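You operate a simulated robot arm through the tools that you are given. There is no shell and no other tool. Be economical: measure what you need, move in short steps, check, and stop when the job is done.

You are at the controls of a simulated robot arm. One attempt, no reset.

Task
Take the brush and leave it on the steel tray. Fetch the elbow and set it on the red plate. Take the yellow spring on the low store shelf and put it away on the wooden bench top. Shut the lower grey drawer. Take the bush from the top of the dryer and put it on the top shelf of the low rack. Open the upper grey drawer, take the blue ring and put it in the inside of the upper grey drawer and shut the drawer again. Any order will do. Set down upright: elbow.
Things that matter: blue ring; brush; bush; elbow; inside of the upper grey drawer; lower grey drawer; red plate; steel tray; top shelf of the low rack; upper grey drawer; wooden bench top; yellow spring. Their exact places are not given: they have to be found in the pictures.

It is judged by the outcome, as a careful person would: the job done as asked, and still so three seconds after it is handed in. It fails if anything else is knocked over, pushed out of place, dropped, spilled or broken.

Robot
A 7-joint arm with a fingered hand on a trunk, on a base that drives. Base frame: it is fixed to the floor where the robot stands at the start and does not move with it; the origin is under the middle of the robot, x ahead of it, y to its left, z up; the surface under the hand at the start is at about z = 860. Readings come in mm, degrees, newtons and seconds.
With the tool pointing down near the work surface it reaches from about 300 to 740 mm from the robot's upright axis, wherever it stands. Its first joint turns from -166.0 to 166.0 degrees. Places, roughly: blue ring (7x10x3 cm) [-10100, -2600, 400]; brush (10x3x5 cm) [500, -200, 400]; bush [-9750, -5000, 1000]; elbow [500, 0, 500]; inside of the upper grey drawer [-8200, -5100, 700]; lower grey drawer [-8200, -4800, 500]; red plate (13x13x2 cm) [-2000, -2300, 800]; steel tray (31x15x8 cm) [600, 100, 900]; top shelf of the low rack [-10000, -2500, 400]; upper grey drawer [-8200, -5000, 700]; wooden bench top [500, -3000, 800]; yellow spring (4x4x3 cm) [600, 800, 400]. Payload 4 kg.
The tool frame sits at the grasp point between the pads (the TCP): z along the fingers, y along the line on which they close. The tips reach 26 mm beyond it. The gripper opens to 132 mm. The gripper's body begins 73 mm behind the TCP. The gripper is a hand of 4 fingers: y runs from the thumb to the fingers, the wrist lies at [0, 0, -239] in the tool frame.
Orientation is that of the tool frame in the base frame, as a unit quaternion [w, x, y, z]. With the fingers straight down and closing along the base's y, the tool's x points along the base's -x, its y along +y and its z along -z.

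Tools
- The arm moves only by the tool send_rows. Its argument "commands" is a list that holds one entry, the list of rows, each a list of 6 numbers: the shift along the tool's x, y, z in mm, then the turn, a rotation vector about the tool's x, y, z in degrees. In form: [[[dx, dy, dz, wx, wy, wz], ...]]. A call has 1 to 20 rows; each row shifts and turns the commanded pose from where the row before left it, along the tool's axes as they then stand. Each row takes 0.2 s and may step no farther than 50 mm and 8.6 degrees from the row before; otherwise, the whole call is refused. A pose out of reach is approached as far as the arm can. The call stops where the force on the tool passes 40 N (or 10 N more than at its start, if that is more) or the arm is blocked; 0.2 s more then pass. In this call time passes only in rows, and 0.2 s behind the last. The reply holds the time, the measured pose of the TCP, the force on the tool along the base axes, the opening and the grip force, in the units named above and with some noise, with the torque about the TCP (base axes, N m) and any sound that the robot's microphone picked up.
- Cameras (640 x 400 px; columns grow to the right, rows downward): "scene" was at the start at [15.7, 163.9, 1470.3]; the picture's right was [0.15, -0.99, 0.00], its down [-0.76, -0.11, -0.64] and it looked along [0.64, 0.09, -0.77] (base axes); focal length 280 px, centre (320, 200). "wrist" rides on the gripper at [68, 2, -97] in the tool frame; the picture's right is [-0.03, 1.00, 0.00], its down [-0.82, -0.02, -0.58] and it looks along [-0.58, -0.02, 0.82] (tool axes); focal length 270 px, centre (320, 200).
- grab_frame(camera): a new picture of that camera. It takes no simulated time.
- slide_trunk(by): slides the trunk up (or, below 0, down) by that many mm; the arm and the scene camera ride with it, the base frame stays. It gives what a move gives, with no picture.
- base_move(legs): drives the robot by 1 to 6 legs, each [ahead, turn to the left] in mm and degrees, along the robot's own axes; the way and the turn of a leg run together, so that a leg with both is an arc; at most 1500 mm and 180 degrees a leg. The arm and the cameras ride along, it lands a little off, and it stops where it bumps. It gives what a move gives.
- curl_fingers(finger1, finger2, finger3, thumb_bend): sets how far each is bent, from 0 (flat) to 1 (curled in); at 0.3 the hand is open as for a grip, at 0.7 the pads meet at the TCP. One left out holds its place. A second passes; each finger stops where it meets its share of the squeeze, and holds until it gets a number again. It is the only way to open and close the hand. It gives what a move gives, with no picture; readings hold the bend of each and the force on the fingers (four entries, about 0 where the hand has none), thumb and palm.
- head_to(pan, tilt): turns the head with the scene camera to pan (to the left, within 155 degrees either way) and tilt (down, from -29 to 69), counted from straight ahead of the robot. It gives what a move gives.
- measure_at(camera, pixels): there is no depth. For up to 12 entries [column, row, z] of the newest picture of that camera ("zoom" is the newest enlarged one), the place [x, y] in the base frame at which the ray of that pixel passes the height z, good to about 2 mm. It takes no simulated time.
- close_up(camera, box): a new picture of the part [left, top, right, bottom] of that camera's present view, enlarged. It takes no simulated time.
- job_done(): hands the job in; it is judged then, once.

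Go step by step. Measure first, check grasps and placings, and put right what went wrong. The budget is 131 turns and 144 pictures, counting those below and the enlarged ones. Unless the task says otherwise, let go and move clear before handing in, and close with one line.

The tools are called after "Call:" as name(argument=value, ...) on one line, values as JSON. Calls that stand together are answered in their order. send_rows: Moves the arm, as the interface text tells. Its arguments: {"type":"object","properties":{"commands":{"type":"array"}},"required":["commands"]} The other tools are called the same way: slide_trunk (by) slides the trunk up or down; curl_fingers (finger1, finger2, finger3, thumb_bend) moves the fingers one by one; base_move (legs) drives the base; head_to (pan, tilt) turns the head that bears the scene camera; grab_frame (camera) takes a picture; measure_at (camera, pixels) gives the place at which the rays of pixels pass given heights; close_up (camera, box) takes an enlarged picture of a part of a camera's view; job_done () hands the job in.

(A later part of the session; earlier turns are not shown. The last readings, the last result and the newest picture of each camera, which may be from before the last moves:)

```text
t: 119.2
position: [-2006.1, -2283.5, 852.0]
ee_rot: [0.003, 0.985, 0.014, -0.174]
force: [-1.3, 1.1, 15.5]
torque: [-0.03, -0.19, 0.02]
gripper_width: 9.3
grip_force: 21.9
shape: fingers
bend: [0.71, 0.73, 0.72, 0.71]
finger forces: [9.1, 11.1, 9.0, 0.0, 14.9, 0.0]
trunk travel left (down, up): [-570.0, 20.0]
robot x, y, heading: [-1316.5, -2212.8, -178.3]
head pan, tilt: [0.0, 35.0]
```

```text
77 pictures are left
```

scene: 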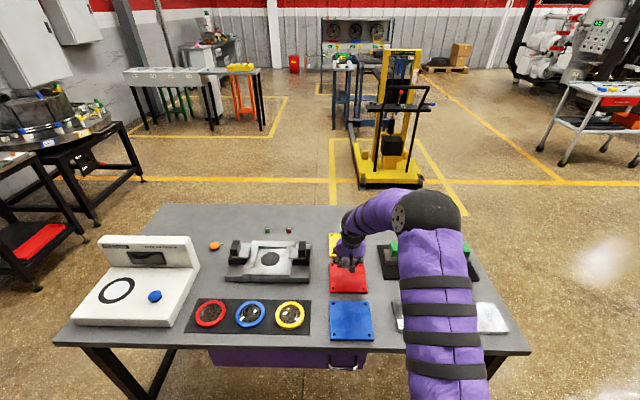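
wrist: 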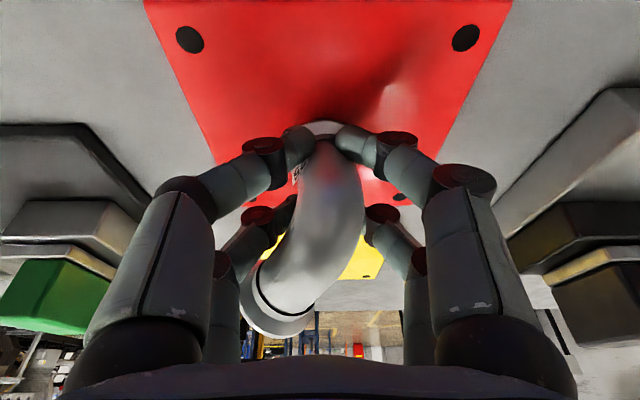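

The flange sits on the plate. I'll open the fingers in stages.

Call:
curl_fingers(finger1=0.58, finger2=0.58, finger3=0.58, thumb_bend=0.58)

Call:
curl_fingers(finger1=0.4, finger2=0.4, finger3=0.4, thumb_bend=0.4)

Call:
grab_frame(camera="wrist")

```text
t: 120.2
position: [-2005.4, -2283.9, 849.3]
ee_rot: [0.002, 0.985, 0.014, -0.173]
force: [0.3, 0.5, 1.2]
torque: [-0.01, -0.02, 0.02]
gripper_width: 38.8
grip_force: 1.2
shape: fingers
bend: [0.59, 0.57, 0.57, 0.57]
finger forces: [1.6, 0.0, 0.0, 0.0, 1.0, 0.0]
trunk travel left (down, up): [-570.0, 20.0]
robot x, y, heading: [-1312.8, -2216.2, -178.6]
head pan, tilt: [0.0, 35.0]
```

```text
t: 121.2
position: [-2005.4, -2284.0, 849.2]
ee_rot: [0.001, 0.985, 0.013, -0.173]
force: [0.1, 0.1, -0.3]
torque: [0.0, 0.01, -0.02]
gripper_width: 99.5
grip_force: 0.0
shape: fingers
bend: [0.4, 0.4, 0.4, 0.4]
finger forces: [0.1, 0.0, 0.0, 0.0, 0.0, 0.1]
trunk travel left (down, up): [-570.0, 20.0]
robot x, y, heading: [-1316.0, -2213.9, -178.6]
head pan, tilt: [0.0, 35.0]
```

```text
76 pictures are left
```

wrist: 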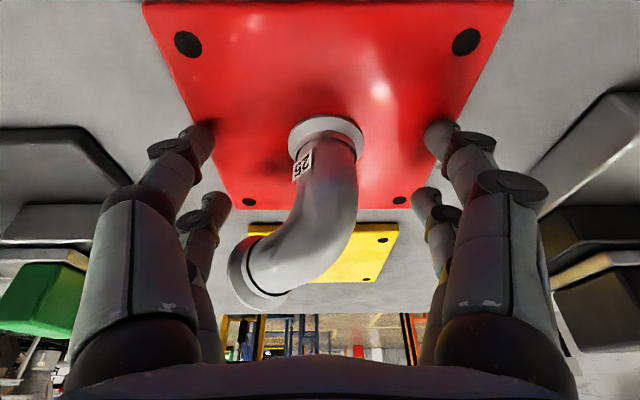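

The elbow stands upright on the red plate. I'll raise the hand clear, back off, and drive to the bench in front of the spring, with a check picture on the way.

Call:
send_rows(commands=[[[-6.8, 0, -18.8, 0, 0, 0], [-13.6, 0, -37.6, 0, 0, 0], [-13.6, 0, -37.6, 0, 0, 0], [-13.6, 0, -37.6, 0, 0, 0]]])

Call:
base_move(legs=[[-500, 0]])

Call:
close_up(camera="scene", box=[250, 150, 410, 250])

Call:
base_move(legs=[[0, -98], [1053, 0], [1053, 0], [1053, 0], [0, -83]])

Call:
grab_frame(camera="scene")

```text
t: 122.2
position: [-2006.8, -2283.5, 989.5]
ee_rot: [0.002, 0.985, 0.013, -0.173]
force: [0.1, 0.2, 0.0]
torque: [0.0, 0.0, -0.01]
gripper_width: 99.3
grip_force: 0.1
shape: fingers
bend: [0.4, 0.4, 0.4, 0.4]
finger forces: [0.0, 0.0, 0.0, 0.1, 0.0, 0.0]
trunk travel left (down, up): [-570.0, 20.0]
robot x, y, heading: [-1313.3, -2212.0, -178.7]
head pan, tilt: [0.0, 35.0]
```

```text
t: 125.2
position: [-1511.7, -2270.3, 990.2]
ee_rot: [0.003, 0.985, 0.013, -0.173]
force: [0.1, 0.3, -0.2]
torque: [0.05, 0.0, 0.0]
gripper_width: 99.2
grip_force: 0.0
shape: fingers
bend: [0.4, 0.4, 0.4, 0.4]
finger forces: [0.0, 0.1, 0.1, 0.0, 0.0, 0.0]
trunk travel left (down, up): [-570.0, 20.0]
robot x, y, heading: [-821.0, -2201.8, -178.4]
head pan, tilt: [0.0, 35.0]
```

```text
4.00 times, centred on (330, 200) of scene
```

zoom: 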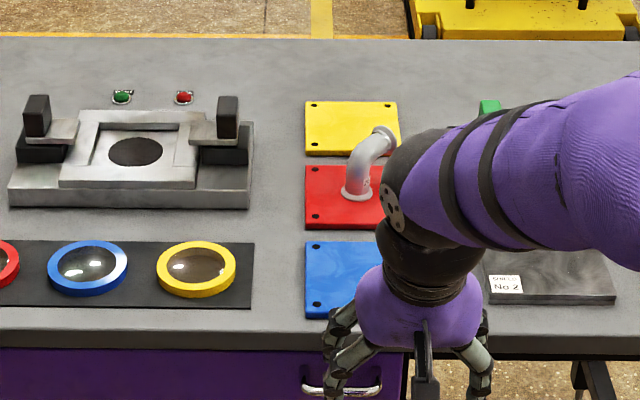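

```text
t: 149.1
position: [252.3, 975.3, 989.4]
ee_rot: [0.172, -0.002, 0.985, 0.0]
force: [-0.1, 0.1, 0.1]
torque: [0.01, -0.02, 0.01]
gripper_width: 99.1
grip_force: 0.1
shape: fingers
bend: [0.4, 0.4, 0.4, 0.4]
finger forces: [0.1, 0.0, 0.1, 0.0, 0.0, 0.0]
trunk travel left (down, up): [-570.0, 20.0]
robot x, y, heading: [-439.7, 920.5, -0.3]
head pan, tilt: [0.0, 35.0]
```

```text
74 pictures are left
```

scene: 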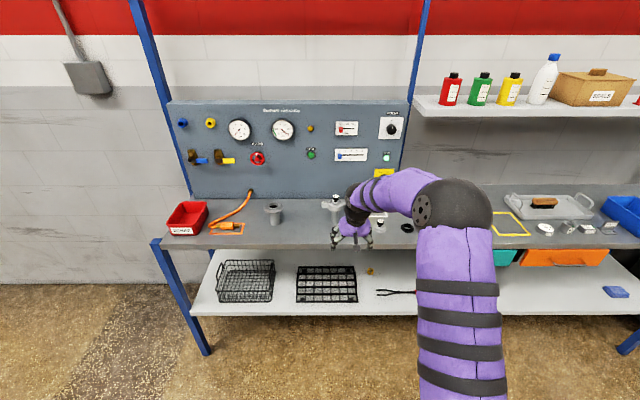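

I'm at (−440,920) facing the bench; the spring is at (370,271). I'll tilt the hand to 50°, shift it to y≈805, narrow the fingers and slide the trunk down.

Call:
send_rows(commands=[[[-10, -20, -28, 0, 0, 0], [-10, -20, -28, 0, 0, 0], [0, -43, 0, 0, -6.7, 0], [0, -43, 0, 0, -6.7, 0], [0, -43, 0, 0, -6.6, 0]]])

Call:
slide_trunk(by=-400)

Call:
slide_trunk(by=-150)

Call:
curl_fingers(finger1=0.5, finger2=0.5, finger3=0.5, thumb_bend=0.5)

Call:
grab_frame(camera="scene")

Call:
grab_frame(camera="wrist")

```text
t: 150.3
position: [251.1, 803.4, 1049.0]
ee_rot: [0.342, -0.002, 0.94, 0.001]
force: [0.5, -0.6, 0.7]
torque: [0.0, -0.03, 0.02]
gripper_width: 99.5
grip_force: 0.1
shape: fingers
bend: [0.4, 0.4, 0.4, 0.4]
finger forces: [0.0, 0.1, 0.0, 0.0, 0.0, 0.0]
trunk travel left (down, up): [-570.0, 20.0]
robot x, y, heading: [-439.0, 923.9, 0.3]
head pan, tilt: [0.0, 35.0]
```

```text
t: 154.1
position: [253.2, 803.5, 648.7]
ee_rot: [0.341, -0.002, 0.94, 0.001]
force: [0.4, 0.9, -0.4]
torque: [0.02, 0.0, -0.03]
gripper_width: 99.5
grip_force: 0.1
shape: fingers
bend: [0.4, 0.4, 0.4, 0.4]
finger forces: [0.1, 0.0, 0.1, 0.0, 0.0, 0.1]
trunk travel left (down, up): [-170.0, 420.0]
robot x, y, heading: [-443.6, 919.1, 0.2]
head pan, tilt: [0.0, 35.0]
```

```text
t: 155.9
position: [252.3, 804.3, 498.1]
ee_rot: [0.34, -0.003, 0.94, 0.001]
force: [0.3, 0.4, 1.0]
torque: [0.02, 0.02, 0.03]
gripper_width: 99.4
grip_force: 0.1
shape: fingers
bend: [0.4, 0.4, 0.4, 0.4]
finger forces: [0.0, 0.0, 0.0, 0.0, 0.1, 0.0]
trunk travel left (down, up): [-20.0, 570.0]
robot x, y, heading: [-439.4, 920.9, 0.3]
head pan, tilt: [0.0, 35.0]
```

```text
t: 156.9
position: [251.7, 804.1, 497.6]
ee_rot: [0.342, -0.003, 0.94, 0.001]
force: [0.0, -0.7, 0.3]
torque: [0.01, 0.0, 0.05]
gripper_width: 66.6
grip_force: 0.1
shape: fingers
bend: [0.5, 0.5, 0.5, 0.5]
finger forces: [0.0, 0.1, 0.1, 0.1, 0.0, 0.0]
trunk travel left (down, up): [-20.0, 570.0]
robot x, y, heading: [-440.3, 917.9, 0.2]
head pan, tilt: [0.0, 35.0]
```

```text
73 pictures are left
```

scene: 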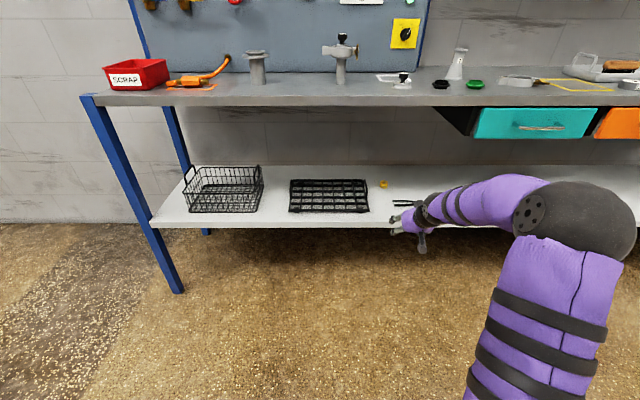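

```text
72 pictures are left
```

wrist: 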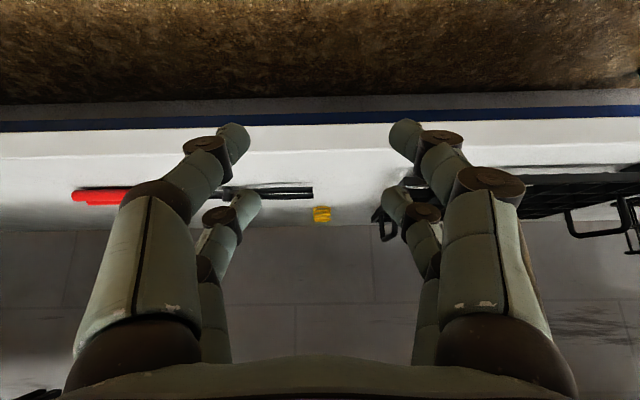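

The spring (321,213) lies straight ahead; the pliers' tips are just beside at (313,193) and the black grid's handle at (380,222). I'll drive ahead 190 mm and measure close up.

Call:
base_move(legs=[[190, 0]])

Call:
grab_frame(camera="wrist")

Call:
grab_frame(camera="scene")

```text
t: 158.4
position: [438.8, 805.7, 498.8]
ee_rot: [0.341, -0.003, 0.94, 0.001]
force: [-0.6, 0.4, 0.3]
torque: [0.0, 0.0, 0.02]
gripper_width: 66.5
grip_force: 0.0
shape: fingers
bend: [0.5, 0.5, 0.5, 0.5]
finger forces: [0.0, 0.2, 0.1, 0.1, 0.0, 0.0]
trunk travel left (down, up): [-20.0, 570.0]
robot x, y, heading: [-252.8, 922.4, 0.3]
head pan, tilt: [0.0, 35.0]
```

```text
71 pictures are left
```

wrist: 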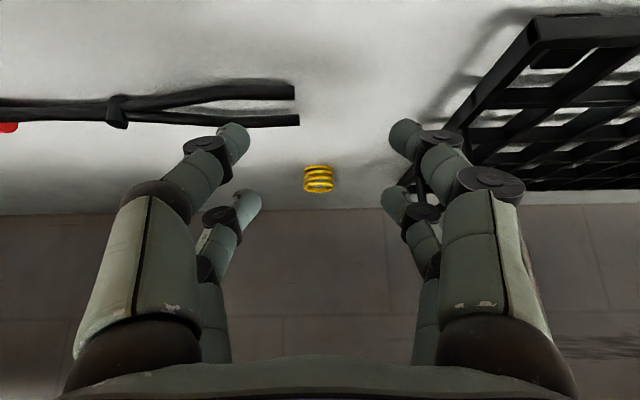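

```text
70 pictures are left
```

scene: 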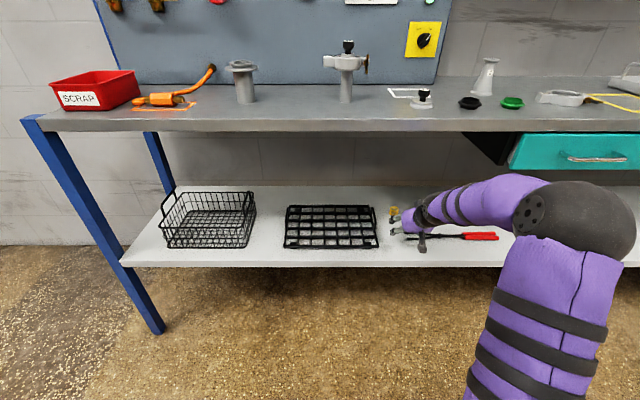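

I'll measure the spring (304–333, 166–192), plier tips and grid edge.

Call:
measure_at(camera="wrist", pixels=[[318, 167, 422], [304, 180, 435], [333, 180, 435], [318, 191, 450], [298, 120, 425], [295, 92, 425], [430, 150, 430], [405, 180, 450], [525, 30, 445]])

Call:
measure_at(camera="scene", pixels=[[394, 215, 420], [394, 207, 450], [377, 247, 425], [377, 207, 450]])

Call:
close_up(camera="scene", box=[360, 190, 440, 260])

```text
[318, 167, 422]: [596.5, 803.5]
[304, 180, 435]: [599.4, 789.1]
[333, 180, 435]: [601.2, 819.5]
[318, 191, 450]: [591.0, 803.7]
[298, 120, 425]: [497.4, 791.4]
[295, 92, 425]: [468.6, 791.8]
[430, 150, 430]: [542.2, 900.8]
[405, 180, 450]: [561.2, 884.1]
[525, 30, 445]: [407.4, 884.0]
```

```text
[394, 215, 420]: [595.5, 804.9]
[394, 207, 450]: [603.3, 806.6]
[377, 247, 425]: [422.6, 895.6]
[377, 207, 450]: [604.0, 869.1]
```

```text
5.71 times, centred on (400, 225) of scene
```

zoom: 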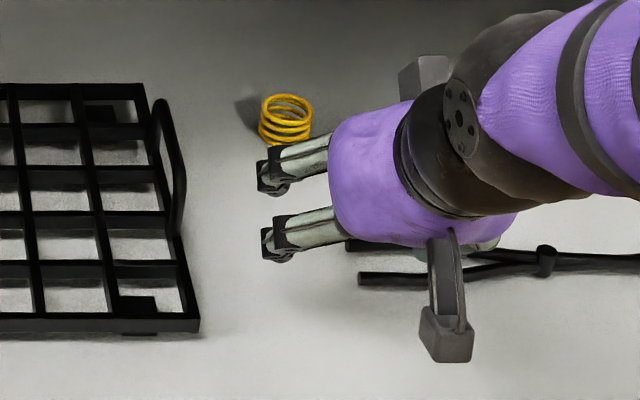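

The spring centre is about (606,804.5), the grid's handle at y≈870–884. I'll narrow the fingers slightly, advance 173 mm at this height and look.

Call:
curl_fingers(finger1=0.53, finger2=0.53, finger3=0.53, thumb_bend=0.53)

Call:
send_rows(commands=[[[-33.1, -1, 27.8, 0, 0, 0], [-33.1, -1, 27.8, 0, 0, 0], [-33.1, -1, 27.8, 0, 0, 0], [-33.1, -1, 27.8, 0, 0, 0]]])

Call:
grab_frame(camera="wrist")

Call:
grab_frame(camera="scene")

```text
t: 159.4
position: [439.4, 806.3, 499.4]
ee_rot: [0.341, -0.003, 0.94, 0.001]
force: [0.2, 0.4, -0.2]
torque: [-0.02, -0.01, 0.0]
gripper_width: 55.9
grip_force: 0.1
shape: fingers
bend: [0.53, 0.53, 0.53, 0.53]
finger forces: [0.0, 0.0, 0.0, 0.1, 0.1, 0.0]
trunk travel left (down, up): [-20.0, 570.0]
robot x, y, heading: [-252.1, 923.1, 0.4]
head pan, tilt: [0.0, 35.0]
```

```text
t: 160.4
position: [614.3, 804.3, 497.3]
ee_rot: [0.34, -0.003, 0.94, 0.001]
force: [-0.9, 0.1, 0.8]
torque: [-0.01, 0.05, 0.02]
gripper_width: 56.3
grip_force: 0.1
shape: fingers
bend: [0.53, 0.53, 0.53, 0.53]
finger forces: [0.1, 0.0, 0.1, 0.1, 0.0, 0.1]
trunk travel left (down, up): [-20.0, 570.0]
robot x, y, heading: [-250.1, 920.0, 0.3]
head pan, tilt: [0.0, 35.0]
```

```text
68 pictures are left
```

wrist: 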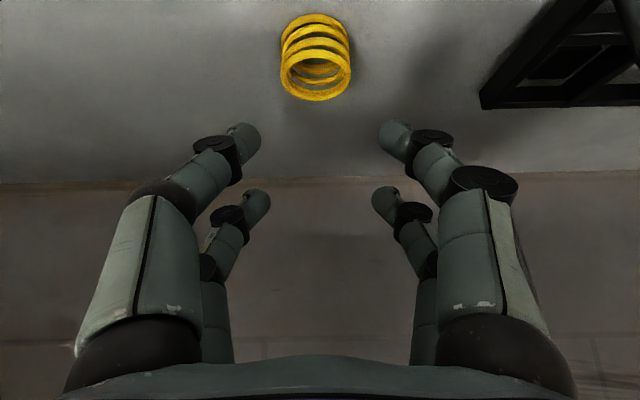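

```text
67 pictures are left
```

scene: 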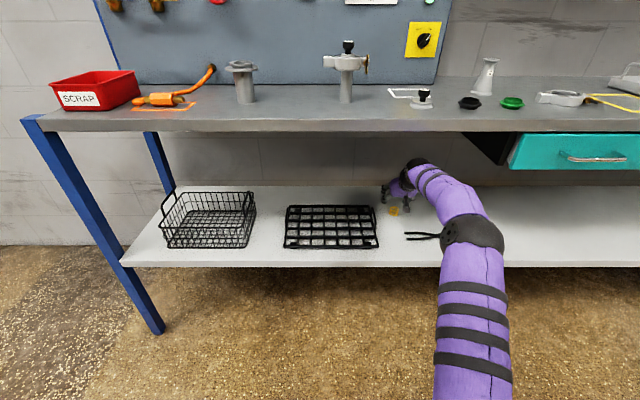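

The spring (281–351, 13–101) is dead ahead and in full view. I'll measure its rim.

Call:
measure_at(camera="wrist", pixels=[[316, 76, 450], [316, 101, 450], [316, 53, 450], [316, 14, 421], [351, 78, 450], [281, 76, 450]])

```text
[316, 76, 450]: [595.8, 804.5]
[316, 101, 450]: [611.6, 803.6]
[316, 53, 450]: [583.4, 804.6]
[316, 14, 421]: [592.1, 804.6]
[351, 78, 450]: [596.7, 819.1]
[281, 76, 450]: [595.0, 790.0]
```

The spring is about 30 mm across, centre (604,804.5), top about z 443. I'll lower to z≈457 and close.

Call:
send_rows(commands=[[[11.1, 0, 8.1, 0, 0, 0], [11.1, 0, 8.1, 0, 0, 0], [9.5, 0, 6.8, 0, 0, 0]]])

Call:
grab_frame(camera="wrist")

```text
t: 161.2
position: [604.5, 803.4, 460.3]
ee_rot: [0.341, -0.003, 0.94, 0.001]
force: [0.6, -0.5, 0.8]
torque: [0.03, 0.01, -0.01]
gripper_width: 56.4
grip_force: 0.5
shape: fingers
bend: [0.53, 0.53, 0.53, 0.53]
finger forces: [0.5, 0.0, 0.0, 0.0, 0.0, 0.0]
trunk travel left (down, up): [-20.0, 570.0]
robot x, y, heading: [-254.5, 922.4, 0.5]
head pan, tilt: [0.0, 35.0]
```

```text
66 pictures are left
```

wrist: 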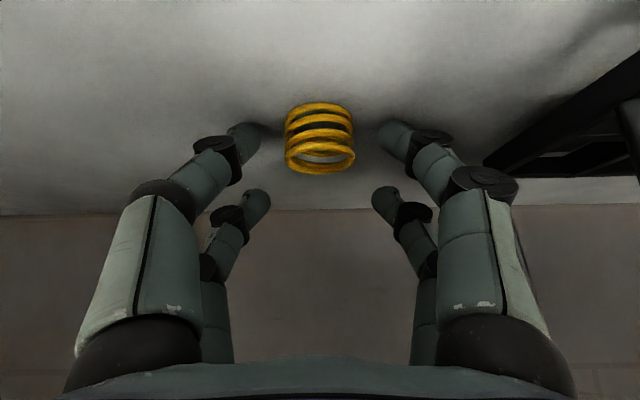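

The front finger tips (row 135) flank the spring (103–173) exactly. Closing.

Call:
curl_fingers(finger1=0.75, finger2=0.75, finger3=0.75, thumb_bend=0.75)

Call:
grab_frame(camera="wrist")

```text
t: 162.2
position: [604.3, 804.5, 460.1]
ee_rot: [0.341, -0.003, 0.94, 0.002]
force: [0.0, -0.8, -0.2]
torque: [0.01, -0.01, 0.02]
gripper_width: 28.9
grip_force: 12.0
shape: fingers
bend: [0.59, 0.73, 0.73, 0.68]
finger forces: [11.7, 0.1, 0.1, 0.0, 11.9, 0.0]
trunk travel left (down, up): [-20.0, 570.0]
robot x, y, heading: [-250.8, 923.6, 0.3]
head pan, tilt: [0.0, 35.0]
```

```text
65 pictures are left
```

wrist: 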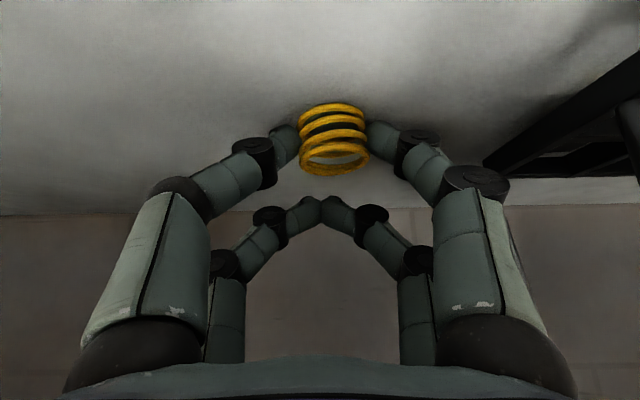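

The spring is pinched by finger 1 and the thumb (12 N, 29 mm). I'll lift, draw back, back the base away and raise the trunk.

Call:
send_rows(commands=[[[-11.2, 0, -13.4, 0, 0, 0], [-11.2, 0, -13.4, 0, 0, 0], [33.1, 0, -27.8, 0, 0, 0], [33.1, 0, -27.8, 0, 0, 0], [33.1, 0, -27.8, 0, 0, 0], [33.1, 0, -27.8, 0, 0, 0]]])

Call:
base_move(legs=[[-300, 0]])

Call:
slide_trunk(by=400)

Call:
slide_trunk(by=150)

Call:
grab_frame(camera="wrist")

```text
t: 163.6
position: [430.6, 801.7, 494.6]
ee_rot: [0.341, -0.003, 0.94, 0.002]
force: [-0.6, 0.2, -0.6]
torque: [-0.02, -0.04, -0.01]
gripper_width: 29.1
grip_force: 12.0
shape: fingers
bend: [0.58, 0.73, 0.73, 0.68]
finger forces: [11.7, 0.0, 0.0, 0.0, 11.7, 0.0]
trunk travel left (down, up): [-20.0, 570.0]
robot x, y, heading: [-252.9, 921.4, 0.3]
head pan, tilt: [0.0, 35.0]
```

```text
t: 165.7
position: [122.9, 801.8, 493.9]
ee_rot: [0.342, -0.005, 0.94, 0.002]
force: [0.8, 0.2, 0.2]
torque: [0.0, 0.01, 0.0]
gripper_width: 28.9
grip_force: 10.9
shape: fingers
bend: [0.58, 0.73, 0.73, 0.68]
finger forces: [11.7, 0.0, 0.0, 0.0, 11.8, 0.2]
trunk travel left (down, up): [-20.0, 570.0]
robot x, y, heading: [-558.3, 921.9, 0.3]
head pan, tilt: [0.0, 35.0]
```

```text
t: 169.5
position: [124.3, 800.4, 894.5]
ee_rot: [0.341, -0.003, 0.94, 0.001]
force: [0.4, -0.6, -0.9]
torque: [0.01, -0.01, 0.02]
gripper_width: 28.9
grip_force: 11.4
shape: fingers
bend: [0.58, 0.73, 0.73, 0.68]
finger forces: [11.6, 0.0, 0.0, 0.0, 11.7, 0.0]
trunk travel left (down, up): [-420.0, 170.0]
robot x, y, heading: [-558.8, 920.4, 0.7]
head pan, tilt: [0.0, 35.0]
```

```text
t: 171.3
position: [123.7, 801.0, 1043.9]
ee_rot: [0.341, -0.004, 0.94, 0.002]
force: [-0.3, -0.6, -0.3]
torque: [0.02, 0.01, -0.01]
gripper_width: 28.9
grip_force: 12.3
shape: fingers
bend: [0.58, 0.73, 0.73, 0.68]
finger forces: [11.6, 0.0, 0.0, 0.1, 11.7, 0.0]
trunk travel left (down, up): [-570.0, 20.0]
robot x, y, heading: [-560.5, 921.2, 0.3]
head pan, tilt: [0.0, 35.0]
```

```text
64 pictures are left
```

wrist: 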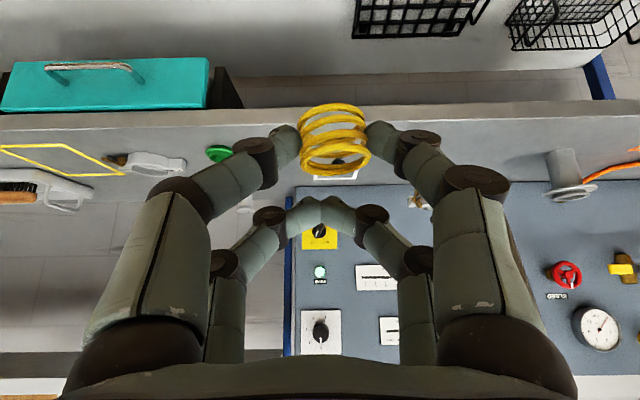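

The spring is held well. I'll drive to about (−690,−2990) and face the wooden bench.

Call:
base_move(legs=[[0, -92.3], [1305, 0], [1305, 0], [1305, 0], [0, 92]])

Call:
head_to(pan=5, tilt=30)

Call:
grab_frame(camera="scene")

```text
t: 198.9
position: [-16.3, -3145.3, 1044.9]
ee_rot: [0.341, -0.002, 0.94, 0.001]
force: [-0.2, 0.5, -0.1]
torque: [-0.01, -0.03, -0.02]
gripper_width: 28.8
grip_force: 11.5
shape: fingers
bend: [0.58, 0.73, 0.73, 0.68]
finger forces: [11.6, 0.0, 0.0, 0.0, 11.4, 0.1]
trunk travel left (down, up): [-570.0, 20.0]
robot x, y, heading: [-700.2, -3023.4, -0.3]
head pan, tilt: [0.0, 35.0]
```

```text
t: 199.6
position: [-17.5, -3145.2, 1044.1]
ee_rot: [0.342, -0.002, 0.94, 0.001]
force: [-0.5, -0.2, -0.3]
torque: [0.0, 0.03, -0.02]
gripper_width: 28.6
grip_force: 12.0
shape: fingers
bend: [0.58, 0.73, 0.73, 0.68]
finger forces: [11.6, 0.0, 0.0, 0.0, 11.5, 0.0]
trunk travel left (down, up): [-570.0, 20.0]
robot x, y, heading: [-699.1, -3020.8, 0.3]
head pan, tilt: [5.0, 30.0]
```

```text
63 pictures are left
```

scene: 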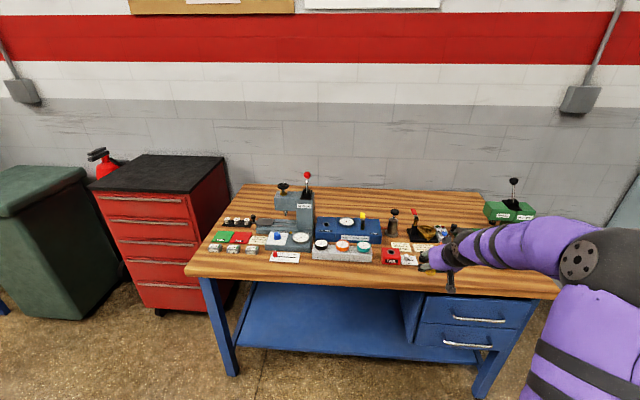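

The wooden bench's front strip, about (330–420, 270–285), looks free. I'll zoom and measure.

Call:
close_up(camera="scene", box=[180, 180, 580, 320])

Call:
measure_at(camera="scene", pixels=[[300, 282, 850], [300, 282, 800], [420, 292, 850], [236, 376, 0], [350, 262, 850], [240, 185, 850], [500, 393, 0]])

```text
1.60 times, centred on (380, 250) of scene
```

zoom: 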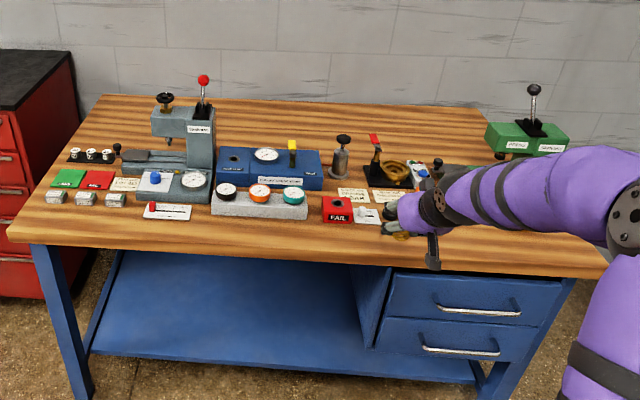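

```text
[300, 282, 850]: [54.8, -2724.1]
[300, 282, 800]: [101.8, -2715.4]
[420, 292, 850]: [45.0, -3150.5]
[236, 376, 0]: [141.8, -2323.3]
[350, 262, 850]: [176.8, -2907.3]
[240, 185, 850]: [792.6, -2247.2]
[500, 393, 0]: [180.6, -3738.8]
```

The bench's front edge is near x≈100 (if z≈800), with a free strip about 120 mm deep. I'll drive ahead, shift to y≈−2950 and take a wrist view.

Call:
base_move(legs=[[170, 0]])

Call:
send_rows(commands=[[[0, 40, 0, 0, 0, 0], [0, 40, 0, 0, 0, 0], [0, 40, 0, 0, 0, 0], [0, 40, 0, 0, 0, 0], [0, 35, 0, 0, 0, 0], [24, 0, 28.7, 0, 0, 0], [24, 0, 28.7, 0, 0, 0]]])

Call:
grab_frame(camera="wrist")

Call:
grab_frame(camera="scene")

```text
t: 201.1
position: [151.6, -3144.2, 1044.2]
ee_rot: [0.341, -0.001, 0.94, 0.0]
force: [-0.6, -0.1, 0.1]
torque: [-0.01, -0.01, -0.02]
gripper_width: 29.1
grip_force: 11.7
shape: fingers
bend: [0.58, 0.73, 0.73, 0.68]
finger forces: [11.5, 0.0, 0.0, 0.0, 11.4, 0.0]
trunk travel left (down, up): [-570.0, 20.0]
robot x, y, heading: [-529.6, -3026.7, 0.0]
head pan, tilt: [5.0, 30.0]
```

```text
t: 202.7
position: [149.3, -2948.3, 968.8]
ee_rot: [0.341, -0.001, 0.94, 0.001]
force: [0.3, 0.5, -0.8]
torque: [0.01, 0.0, 0.02]
gripper_width: 28.7
grip_force: 11.1
shape: fingers
bend: [0.58, 0.73, 0.73, 0.68]
finger forces: [11.5, 0.0, 0.0, 0.1, 11.6, 0.1]
trunk travel left (down, up): [-570.0, 20.0]
robot x, y, heading: [-529.0, -3024.1, 0.1]
head pan, tilt: [5.0, 30.0]
```

```text
61 pictures are left
```

wrist: 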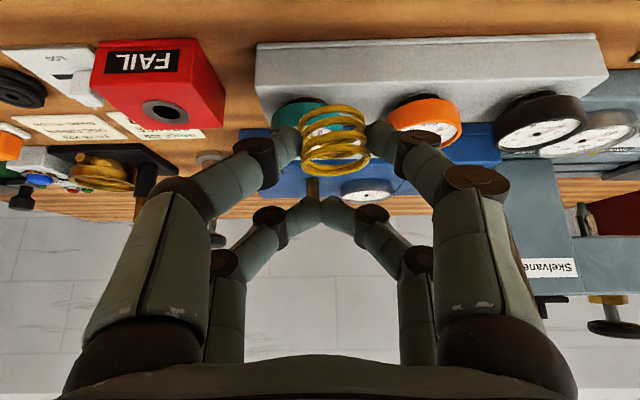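

```text
60 pictures are left
```

scene: 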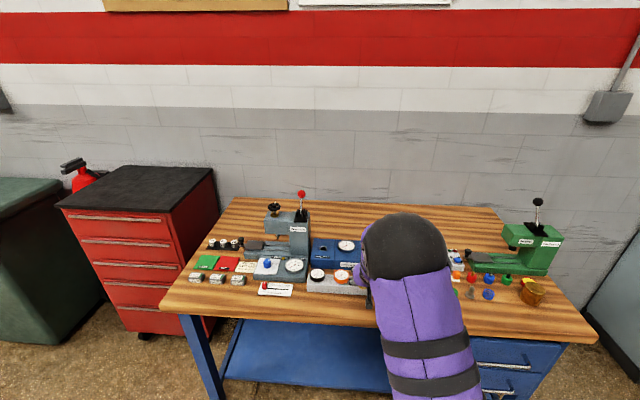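

The grey dish edge shows at wrist (420,40) and scene (338,292). I'll measure both at a few heights to settle the bench height.

Call:
measure_at(camera="wrist", pixels=[[380, 40, 790], [380, 40, 820], [380, 40, 850], [258, 48, 820], [598, 36, 820], [222, 128, 820]])

Call:
measure_at(camera="scene", pixels=[[338, 293, 790], [338, 293, 820], [338, 293, 850], [307, 291, 820], [338, 324, 820], [338, 324, 790]])

Call:
close_up(camera="scene", box=[240, 220, 440, 345])

```text
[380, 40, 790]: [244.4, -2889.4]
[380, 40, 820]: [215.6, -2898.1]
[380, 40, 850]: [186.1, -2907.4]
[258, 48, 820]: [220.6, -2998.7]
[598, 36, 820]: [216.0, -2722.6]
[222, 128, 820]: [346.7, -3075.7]
```

```text
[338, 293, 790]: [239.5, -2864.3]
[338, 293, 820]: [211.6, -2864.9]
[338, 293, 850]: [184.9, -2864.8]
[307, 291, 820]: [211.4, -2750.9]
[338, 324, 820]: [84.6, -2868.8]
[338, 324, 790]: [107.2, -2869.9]
```

```text
3.20 times, centred on (340, 282) of scene
```

zoom: 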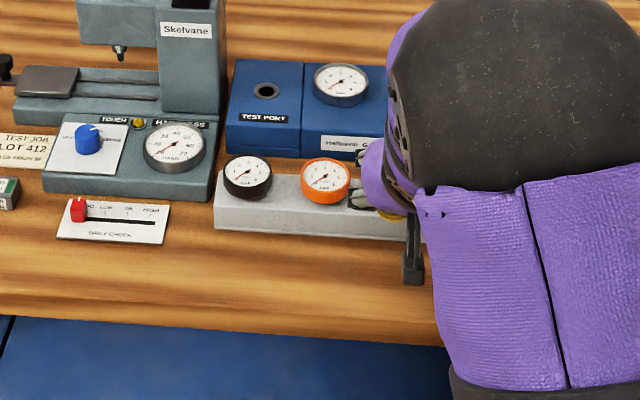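

The rays are too parallel to tell; I'll descend 80 mm and use the parallax of the wrist camera.

Call:
send_rows(commands=[[[17.1, 0, 20.4, 0, 0, 0], [17.1, 0, 20.4, 0, 0, 0], [17.1, 0, 20.4, 0, 0, 0]]])

Call:
grab_frame(camera="wrist")

```text
t: 203.4
position: [150.9, -2949.3, 890.6]
ee_rot: [0.342, -0.002, 0.94, 0.0]
force: [-0.7, 0.2, 0.4]
torque: [0.0, 0.02, 0.01]
gripper_width: 28.7
grip_force: 11.6
shape: fingers
bend: [0.58, 0.73, 0.73, 0.68]
finger forces: [11.5, 0.1, 0.0, 0.0, 11.5, 0.0]
trunk travel left (down, up): [-570.0, 20.0]
robot x, y, heading: [-532.5, -3023.5, 0.3]
head pan, tilt: [5.0, 30.0]
```

```text
58 pictures are left
```

wrist: 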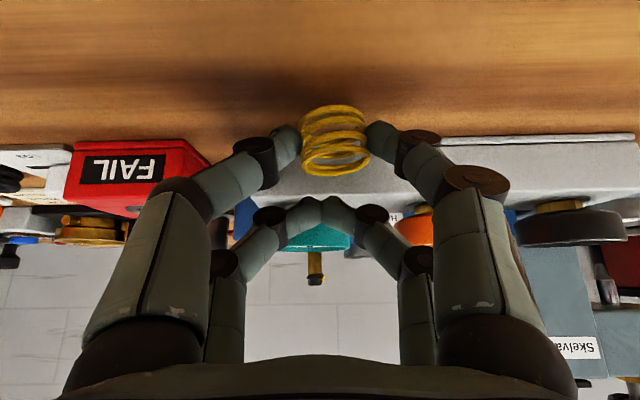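

Call:
measure_at(camera="wrist", pixels=[[540, 138, 790], [540, 138, 810], [540, 138, 830], [320, 115, 810], [320, 115, 830]])

```text
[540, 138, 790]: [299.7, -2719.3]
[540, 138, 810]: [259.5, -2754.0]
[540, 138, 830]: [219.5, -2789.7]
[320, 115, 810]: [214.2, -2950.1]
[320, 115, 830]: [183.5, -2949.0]
```

The bench top works out at z≈840, so I'm close to contact, with the dish edge at x≈193. I'll draw back 25 mm and lower in small steps.

Call:
send_rows(commands=[[[19.2, 0, -16.1, 0, 0, 0], [1.9, 0, 2.3, 0, 0, 0], [1.9, 0, 2.3, 0, 0, 0]]])

Call:
send_rows(commands=[[[1.9, 0, 2.3, 0, 0, 0]]])

Call:
grab_frame(camera="wrist")

```text
t: 204.2
position: [125.8, -2948.4, 883.9]
ee_rot: [0.341, -0.002, 0.94, 0.0]
force: [0.8, 0.1, 0.4]
torque: [0.0, 0.02, 0.02]
gripper_width: 28.8
grip_force: 11.7
shape: fingers
bend: [0.58, 0.73, 0.73, 0.68]
finger forces: [11.6, 0.0, 0.1, 0.0, 11.5, 0.0]
trunk travel left (down, up): [-570.0, 20.0]
robot x, y, heading: [-529.6, -3027.5, -0.0]
head pan, tilt: [5.0, 30.0]
```

```text
t: 204.7
position: [125.6, -2948.7, 880.7]
ee_rot: [0.342, -0.002, 0.94, 0.0]
force: [-0.5, -0.4, -0.8]
torque: [-0.02, -0.02, 0.0]
gripper_width: 28.5
grip_force: 11.3
shape: fingers
bend: [0.58, 0.73, 0.73, 0.68]
finger forces: [11.6, 0.1, 0.0, 0.0, 11.5, 0.1]
trunk travel left (down, up): [-570.0, 20.0]
robot x, y, heading: [-535.0, -3020.2, 0.1]
head pan, tilt: [5.0, 30.0]
```

```text
57 pictures are left
```

wrist: 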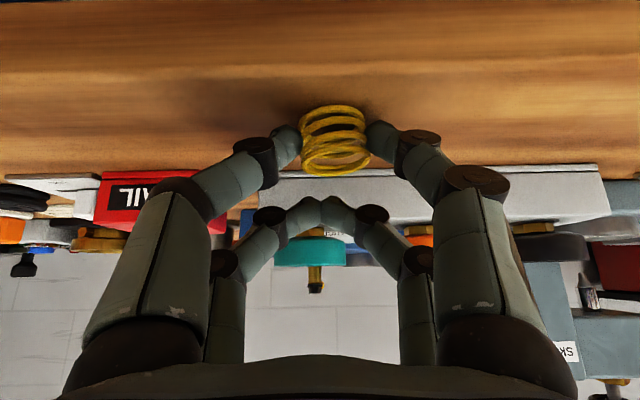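

Still no contact; the shadow closes up beneath the spring. Lowering further step by step.

Call:
send_rows(commands=[[[1.6, 0, 1.9, 0, 0, 0], [1.6, 0, 1.9, 0, 0, 0]]])

Call:
send_rows(commands=[[[1.3, 0, 1.5, 0, 0, 0], [1.3, 0, 1.5, 0, 0, 0]]])

Call:
send_rows(commands=[[[1.3, 0, 1.5, 0, 0, 0], [1.3, 0, 1.5, 0, 0, 0]]])

Call:
grab_frame(camera="wrist")

```text
t: 205.2
position: [126.7, -2949.6, 878.4]
ee_rot: [0.343, -0.002, 0.939, 0.003]
force: [-2.5, -1.4, 18.4]
torque: [0.47, 0.07, 0.02]
gripper_width: 28.7
grip_force: 18.2
shape: fingers
bend: [0.61, 0.73, 0.73, 0.68]
finger forces: [23.0, 0.0, 0.0, 0.1, 13.1, 0.1]
trunk travel left (down, up): [-570.0, 20.0]
robot x, y, heading: [-531.6, -3023.3, 0.3]
head pan, tilt: [5.0, 30.0]
```

```text
t: 206.0
position: [128.7, -2947.8, 878.5]
ee_rot: [0.348, -0.001, 0.938, 0.005]
force: [-1.0, -0.4, 15.5]
torque: [0.44, -0.01, -0.01]
gripper_width: 28.7
grip_force: 19.6
shape: fingers
bend: [0.64, 0.73, 0.73, 0.68]
finger forces: [25.0, 0.0, 0.0, 0.0, 12.8, 0.0]
trunk travel left (down, up): [-570.0, 20.0]
robot x, y, heading: [-528.8, -3024.4, 0.2]
head pan, tilt: [5.0, 30.0]
stopped in row 2: the force on the tool passed its limit at 41 N (the readings are from after the stop); the commanded pose is now the measured one
```

```text
t: 206.8
position: [133.8, -2945.7, 878.3]
ee_rot: [0.353, 0.001, 0.936, 0.005]
force: [-0.5, -0.5, 16.0]
torque: [0.4, -0.03, 0.03]
gripper_width: 29.0
grip_force: 18.9
shape: fingers
bend: [0.64, 0.73, 0.73, 0.68]
finger forces: [25.0, 0.0, 0.0, 0.0, 12.7, 0.1]
trunk travel left (down, up): [-570.0, 20.0]
robot x, y, heading: [-531.6, -3024.0, -0.0]
head pan, tilt: [5.0, 30.0]
stopped in row 2: the force on the tool passed its limit at 41 N (the readings are from after the stop); the commanded pose is now the measured one
```

```text
56 pictures are left
```

wrist: 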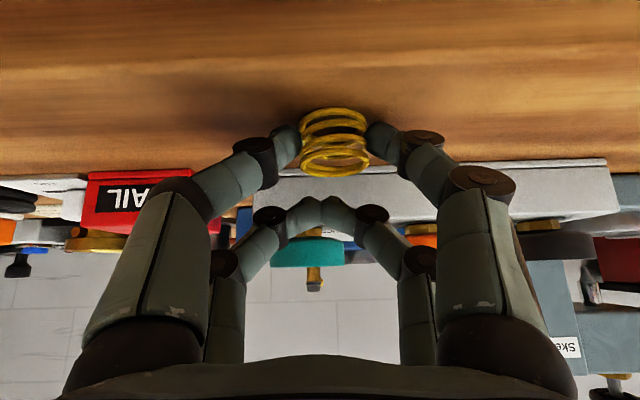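

In contact (I shouldn't have chained those last steps; no harm seen). Opening now in stages.

Call:
curl_fingers(finger1=0.52, finger2=0.6, finger3=0.6, thumb_bend=0.52)

Call:
grab_frame(camera="wrist")

```text
t: 207.8
position: [132.6, -2947.0, 879.5]
ee_rot: [0.353, 0.001, 0.936, 0.005]
force: [4.1, 1.6, 33.4]
torque: [0.41, -0.27, -0.11]
gripper_width: 42.6
grip_force: 16.5
shape: fingers
bend: [0.61, 0.6, 0.6, 0.55]
finger forces: [22.6, 0.1, 0.2, 0.0, 10.0, 0.1]
trunk travel left (down, up): [-570.0, 20.0]
robot x, y, heading: [-527.1, -3020.7, 0.1]
head pan, tilt: [5.0, 30.0]
```

```text
55 pictures are left
```

wrist: 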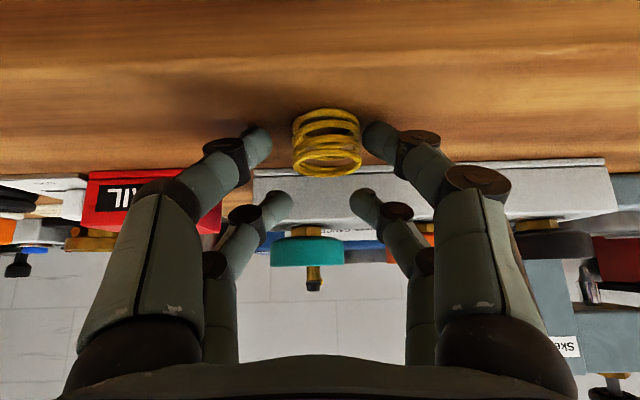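

The spring is free but a fingertip presses on the bench; I'll lift straight up.

Call:
send_rows(commands=[[[-6.6, 0, -7.5, 0, 0, 0], [-6.6, 0, -7.5, 0, 0, 0], [-26, 0, -30, 0, 0, 0], [-26, 0, -30, 0, 0, 0], [-26, 0, -30, 0, 0, 0]]])

Call:
grab_frame(camera="wrist")

```text
t: 209.0
position: [131.7, -2947.1, 1013.5]
ee_rot: [0.35, -0.001, 0.937, 0.005]
force: [0.1, 0.8, 0.3]
torque: [0.04, 0.01, 0.0]
gripper_width: 58.6
grip_force: 0.0
shape: fingers
bend: [0.52, 0.6, 0.6, 0.52]
finger forces: [0.1, 0.0, 0.0, 0.1, 0.0, 0.0]
trunk travel left (down, up): [-570.0, 20.0]
robot x, y, heading: [-531.6, -3024.6, 0.0]
head pan, tilt: [5.0, 30.0]
```

```text
54 pictures are left
```

wrist: 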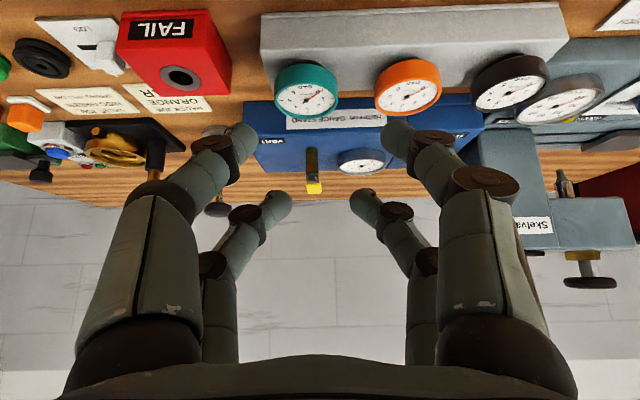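

Hand is clear. I'll back off, verify the spring, and turn round to look for a route to the far end.

Call:
base_move(legs=[[-220, 0]])

Call:
close_up(camera="scene", box=[180, 180, 480, 330])

Call:
base_move(legs=[[0, 165]])

Call:
head_to(pan=0, tilt=10)

Call:
grab_frame(camera="scene")

Call:
head_to(pan=50, tilt=15)

Call:
grab_frame(camera="scene")

```text
t: 210.7
position: [-88.2, -2950.2, 1013.5]
ee_rot: [0.35, 0.001, 0.937, 0.004]
force: [-1.1, -0.1, 0.3]
torque: [-0.01, 0.01, 0.02]
gripper_width: 58.4
grip_force: 0.1
shape: fingers
bend: [0.52, 0.6, 0.6, 0.52]
finger forces: [0.0, 0.0, 0.1, 0.0, 0.0, 0.0]
trunk travel left (down, up): [-570.0, 20.0]
robot x, y, heading: [-752.1, -3024.7, -0.1]
head pan, tilt: [5.0, 30.0]
```

```text
2.13 times, centred on (330, 255) of scene
```

zoom: 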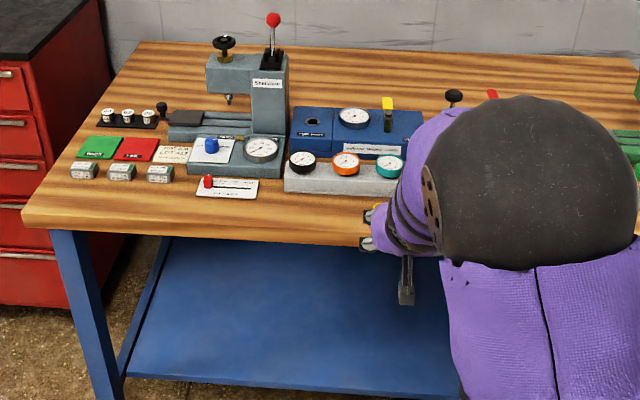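

```text
t: 218.7
position: [-1414.3, -2937.1, 1013.1]
ee_rot: [-0.038, 0.93, -0.114, -0.348]
force: [0.4, 0.0, 0.7]
torque: [0.0, 0.01, 0.03]
gripper_width: 58.7
grip_force: 0.1
shape: fingers
bend: [0.52, 0.6, 0.6, 0.52]
finger forces: [0.0, 0.0, 0.0, 0.1, 0.0, 0.1]
trunk travel left (down, up): [-570.0, 20.0]
robot x, y, heading: [-750.1, -3023.9, 166.3]
head pan, tilt: [5.0, 30.0]
```

```text
t: 219.5
position: [-1414.6, -2936.5, 1013.3]
ee_rot: [-0.038, 0.93, -0.114, -0.348]
force: [-0.2, -0.8, 0.3]
torque: [0.02, 0.0, -0.01]
gripper_width: 58.3
grip_force: 0.1
shape: fingers
bend: [0.52, 0.6, 0.6, 0.52]
finger forces: [0.0, 0.0, 0.0, 0.1, 0.1, 0.0]
trunk travel left (down, up): [-570.0, 20.0]
robot x, y, heading: [-749.4, -3020.5, 166.0]
head pan, tilt: [0.0, 10.0]
```

```text
52 pictures are left
```

scene: 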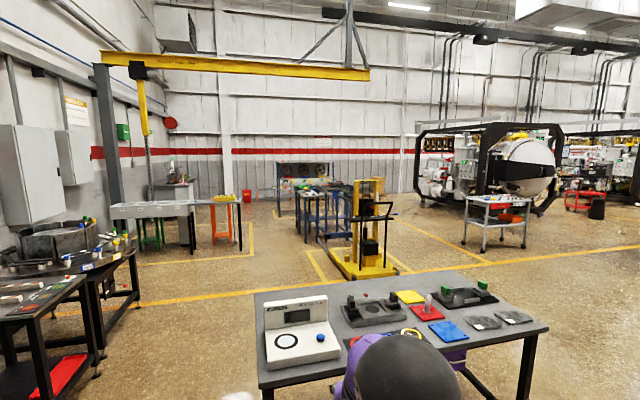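

```text
t: 220.7
position: [-1413.9, -2936.0, 1012.3]
ee_rot: [-0.039, 0.93, -0.114, -0.347]
force: [0.1, -0.2, -0.2]
torque: [0.0, -0.02, 0.04]
gripper_width: 58.5
grip_force: 0.0
shape: fingers
bend: [0.52, 0.6, 0.6, 0.52]
finger forces: [0.1, 0.1, 0.0, 0.1, 0.0, 0.0]
trunk travel left (down, up): [-570.0, 20.0]
robot x, y, heading: [-750.3, -3022.3, 166.3]
head pan, tilt: [50.0, 15.0]
```

```text
51 pictures are left
```

scene: 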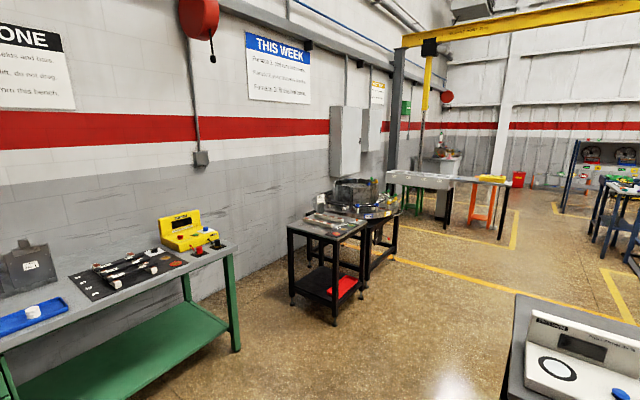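

The spring was hidden behind the arm here, but it stood in the last close wrist view. I'll measure floor points of the obstacles to plan the route.

Call:
measure_at(camera="scene", pixels=[[333, 325, 0], [396, 262, 0], [470, 226, 0], [500, 240, 0], [445, 228, 0], [405, 213, 0], [515, 248, 0], [556, 210, 0], [632, 272, 0], [605, 250, 0], [425, 180, 0]])

Call:
head_to(pan=20, tilt=8)

Call:
grab_frame(camera="scene")

Call:
close_up(camera="scene", box=[190, 130, 470, 280])

```text
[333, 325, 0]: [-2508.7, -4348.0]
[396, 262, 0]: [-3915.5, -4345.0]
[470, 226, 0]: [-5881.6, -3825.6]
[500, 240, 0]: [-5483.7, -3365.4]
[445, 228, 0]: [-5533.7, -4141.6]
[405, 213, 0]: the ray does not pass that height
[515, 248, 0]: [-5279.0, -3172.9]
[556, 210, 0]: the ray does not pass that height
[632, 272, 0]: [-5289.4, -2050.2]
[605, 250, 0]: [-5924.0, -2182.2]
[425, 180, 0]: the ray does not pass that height
```

```text
t: 221.6
position: [-1413.9, -2936.1, 1013.8]
ee_rot: [-0.038, 0.93, -0.113, -0.348]
force: [0.0, -0.2, 1.1]
torque: [0.0, -0.05, -0.03]
gripper_width: 58.5
grip_force: 0.0
shape: fingers
bend: [0.52, 0.6, 0.6, 0.52]
finger forces: [0.0, 0.1, 0.1, 0.0, 0.1, 0.0]
trunk travel left (down, up): [-570.0, 20.0]
robot x, y, heading: [-755.5, -3020.2, 166.4]
head pan, tilt: [20.0, 8.0]
```

```text
50 pictures are left
```

scene: 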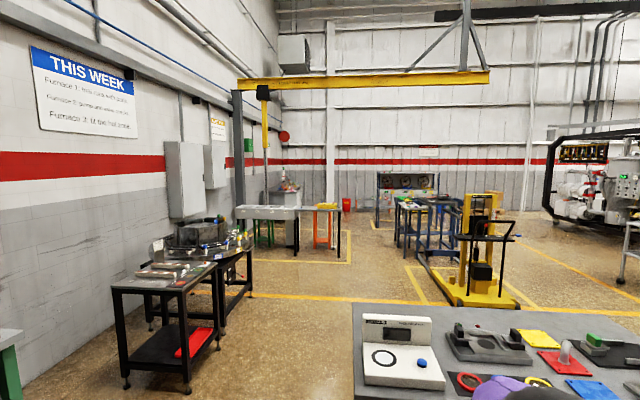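

```text
2.29 times, centred on (330, 205) of scene
```

zoom: 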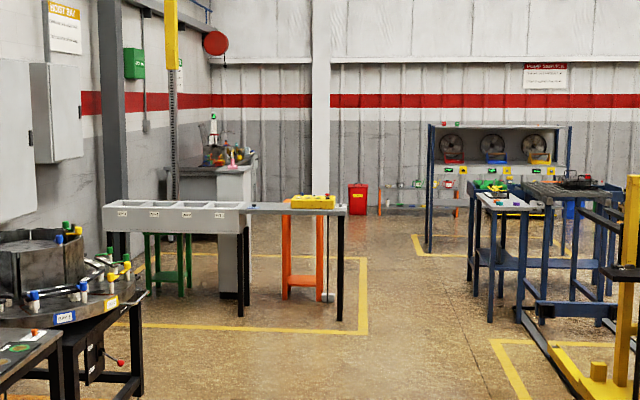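

The corridor runs between the grey table (right leg near (−5480,−3365)) and the yellow stacker (near (−5290,−2050)). I'll measure a few farther points and draw the arm in.

Call:
measure_at(camera="scene", pixels=[[377, 226, 0], [336, 258, 0], [395, 258, 0], [404, 272, 0], [465, 303, 0], [298, 249, 0], [350, 250, 0], [437, 226, 0], [250, 292, 0], [219, 330, 0]])

Call:
send_rows(commands=[[[33.1, 0, -27.8, 0, 0, 0], [33.1, 0, -27.8, 0, 0, 0], [33.1, 0, -27.8, 0, 0, 0], [33.1, 0, -27.8, 0, 0, 0], [33.1, 0, -27.8, 0, 0, 0]]])

```text
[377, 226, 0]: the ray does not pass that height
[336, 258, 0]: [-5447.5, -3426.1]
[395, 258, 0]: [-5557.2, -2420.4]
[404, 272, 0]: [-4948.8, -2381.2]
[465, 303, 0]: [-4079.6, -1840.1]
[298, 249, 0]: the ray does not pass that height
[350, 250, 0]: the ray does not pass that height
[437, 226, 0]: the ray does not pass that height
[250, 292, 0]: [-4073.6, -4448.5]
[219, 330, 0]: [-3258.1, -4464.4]
```

```text
t: 222.8
position: [-1226.7, -2989.8, 1016.6]
ee_rot: [-0.038, 0.93, -0.114, -0.346]
force: [-0.8, -0.1, 0.1]
torque: [0.02, 0.0, -0.02]
gripper_width: 58.5
grip_force: 0.0
shape: fingers
bend: [0.52, 0.6, 0.6, 0.52]
finger forces: [0.0, 0.0, 0.0, 0.0, 0.1, 0.1]
out of reach, approached as far as the arm can: row 5
trunk travel left (down, up): [-570.0, 20.0]
robot x, y, heading: [-756.1, -3023.0, 166.0]
head pan, tilt: [20.0, 8.0]
```

I'll drive the first two stretches: to (−2200,−3550), then to (−4600,−2890).

Call:
base_move(legs=[[0, 34], [768, 0], [769, 0], [0, -35.4], [1245, 0], [1245, 0]])

Call:
head_to(pan=10, tilt=12)

Call:
grab_frame(camera="scene")

```text
t: 230.6
position: [-2077.6, -3603.2, 1016.5]
ee_rot: [0.064, 0.923, 0.162, -0.344]
force: [-0.7, 0.8, 0.0]
torque: [-0.02, -0.02, 0.02]
gripper_width: 58.9
grip_force: 0.0
shape: fingers
bend: [0.52, 0.6, 0.6, 0.52]
finger forces: [0.0, 0.0, 0.0, 0.0, 0.1, 0.0]
trunk travel left (down, up): [-570.0, 20.0]
robot x, y, heading: [-1662.1, -3366.6, -162.3]
head pan, tilt: [20.0, 8.0]
stopped in leg 3: the robot was blocked; the commanded pose is now the measured one
```

```text
t: 231.3
position: [-2078.1, -3602.2, 1017.7]
ee_rot: [0.066, 0.922, 0.164, -0.344]
force: [0.9, -0.7, -0.2]
torque: [0.0, -0.01, 0.01]
gripper_width: 59.1
grip_force: 0.0
shape: fingers
bend: [0.52, 0.6, 0.6, 0.52]
finger forces: [0.0, 0.1, 0.1, 0.0, 0.0, 0.0]
trunk travel left (down, up): [-570.0, 20.0]
robot x, y, heading: [-1663.0, -3366.6, -162.2]
head pan, tilt: [10.0, 12.0]
```

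```text
48 pictures are left
```

scene: 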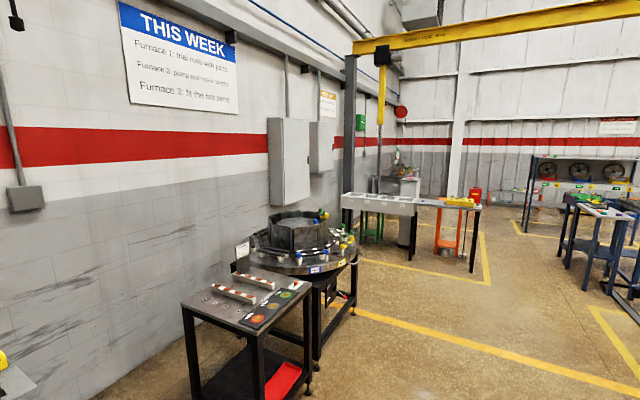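

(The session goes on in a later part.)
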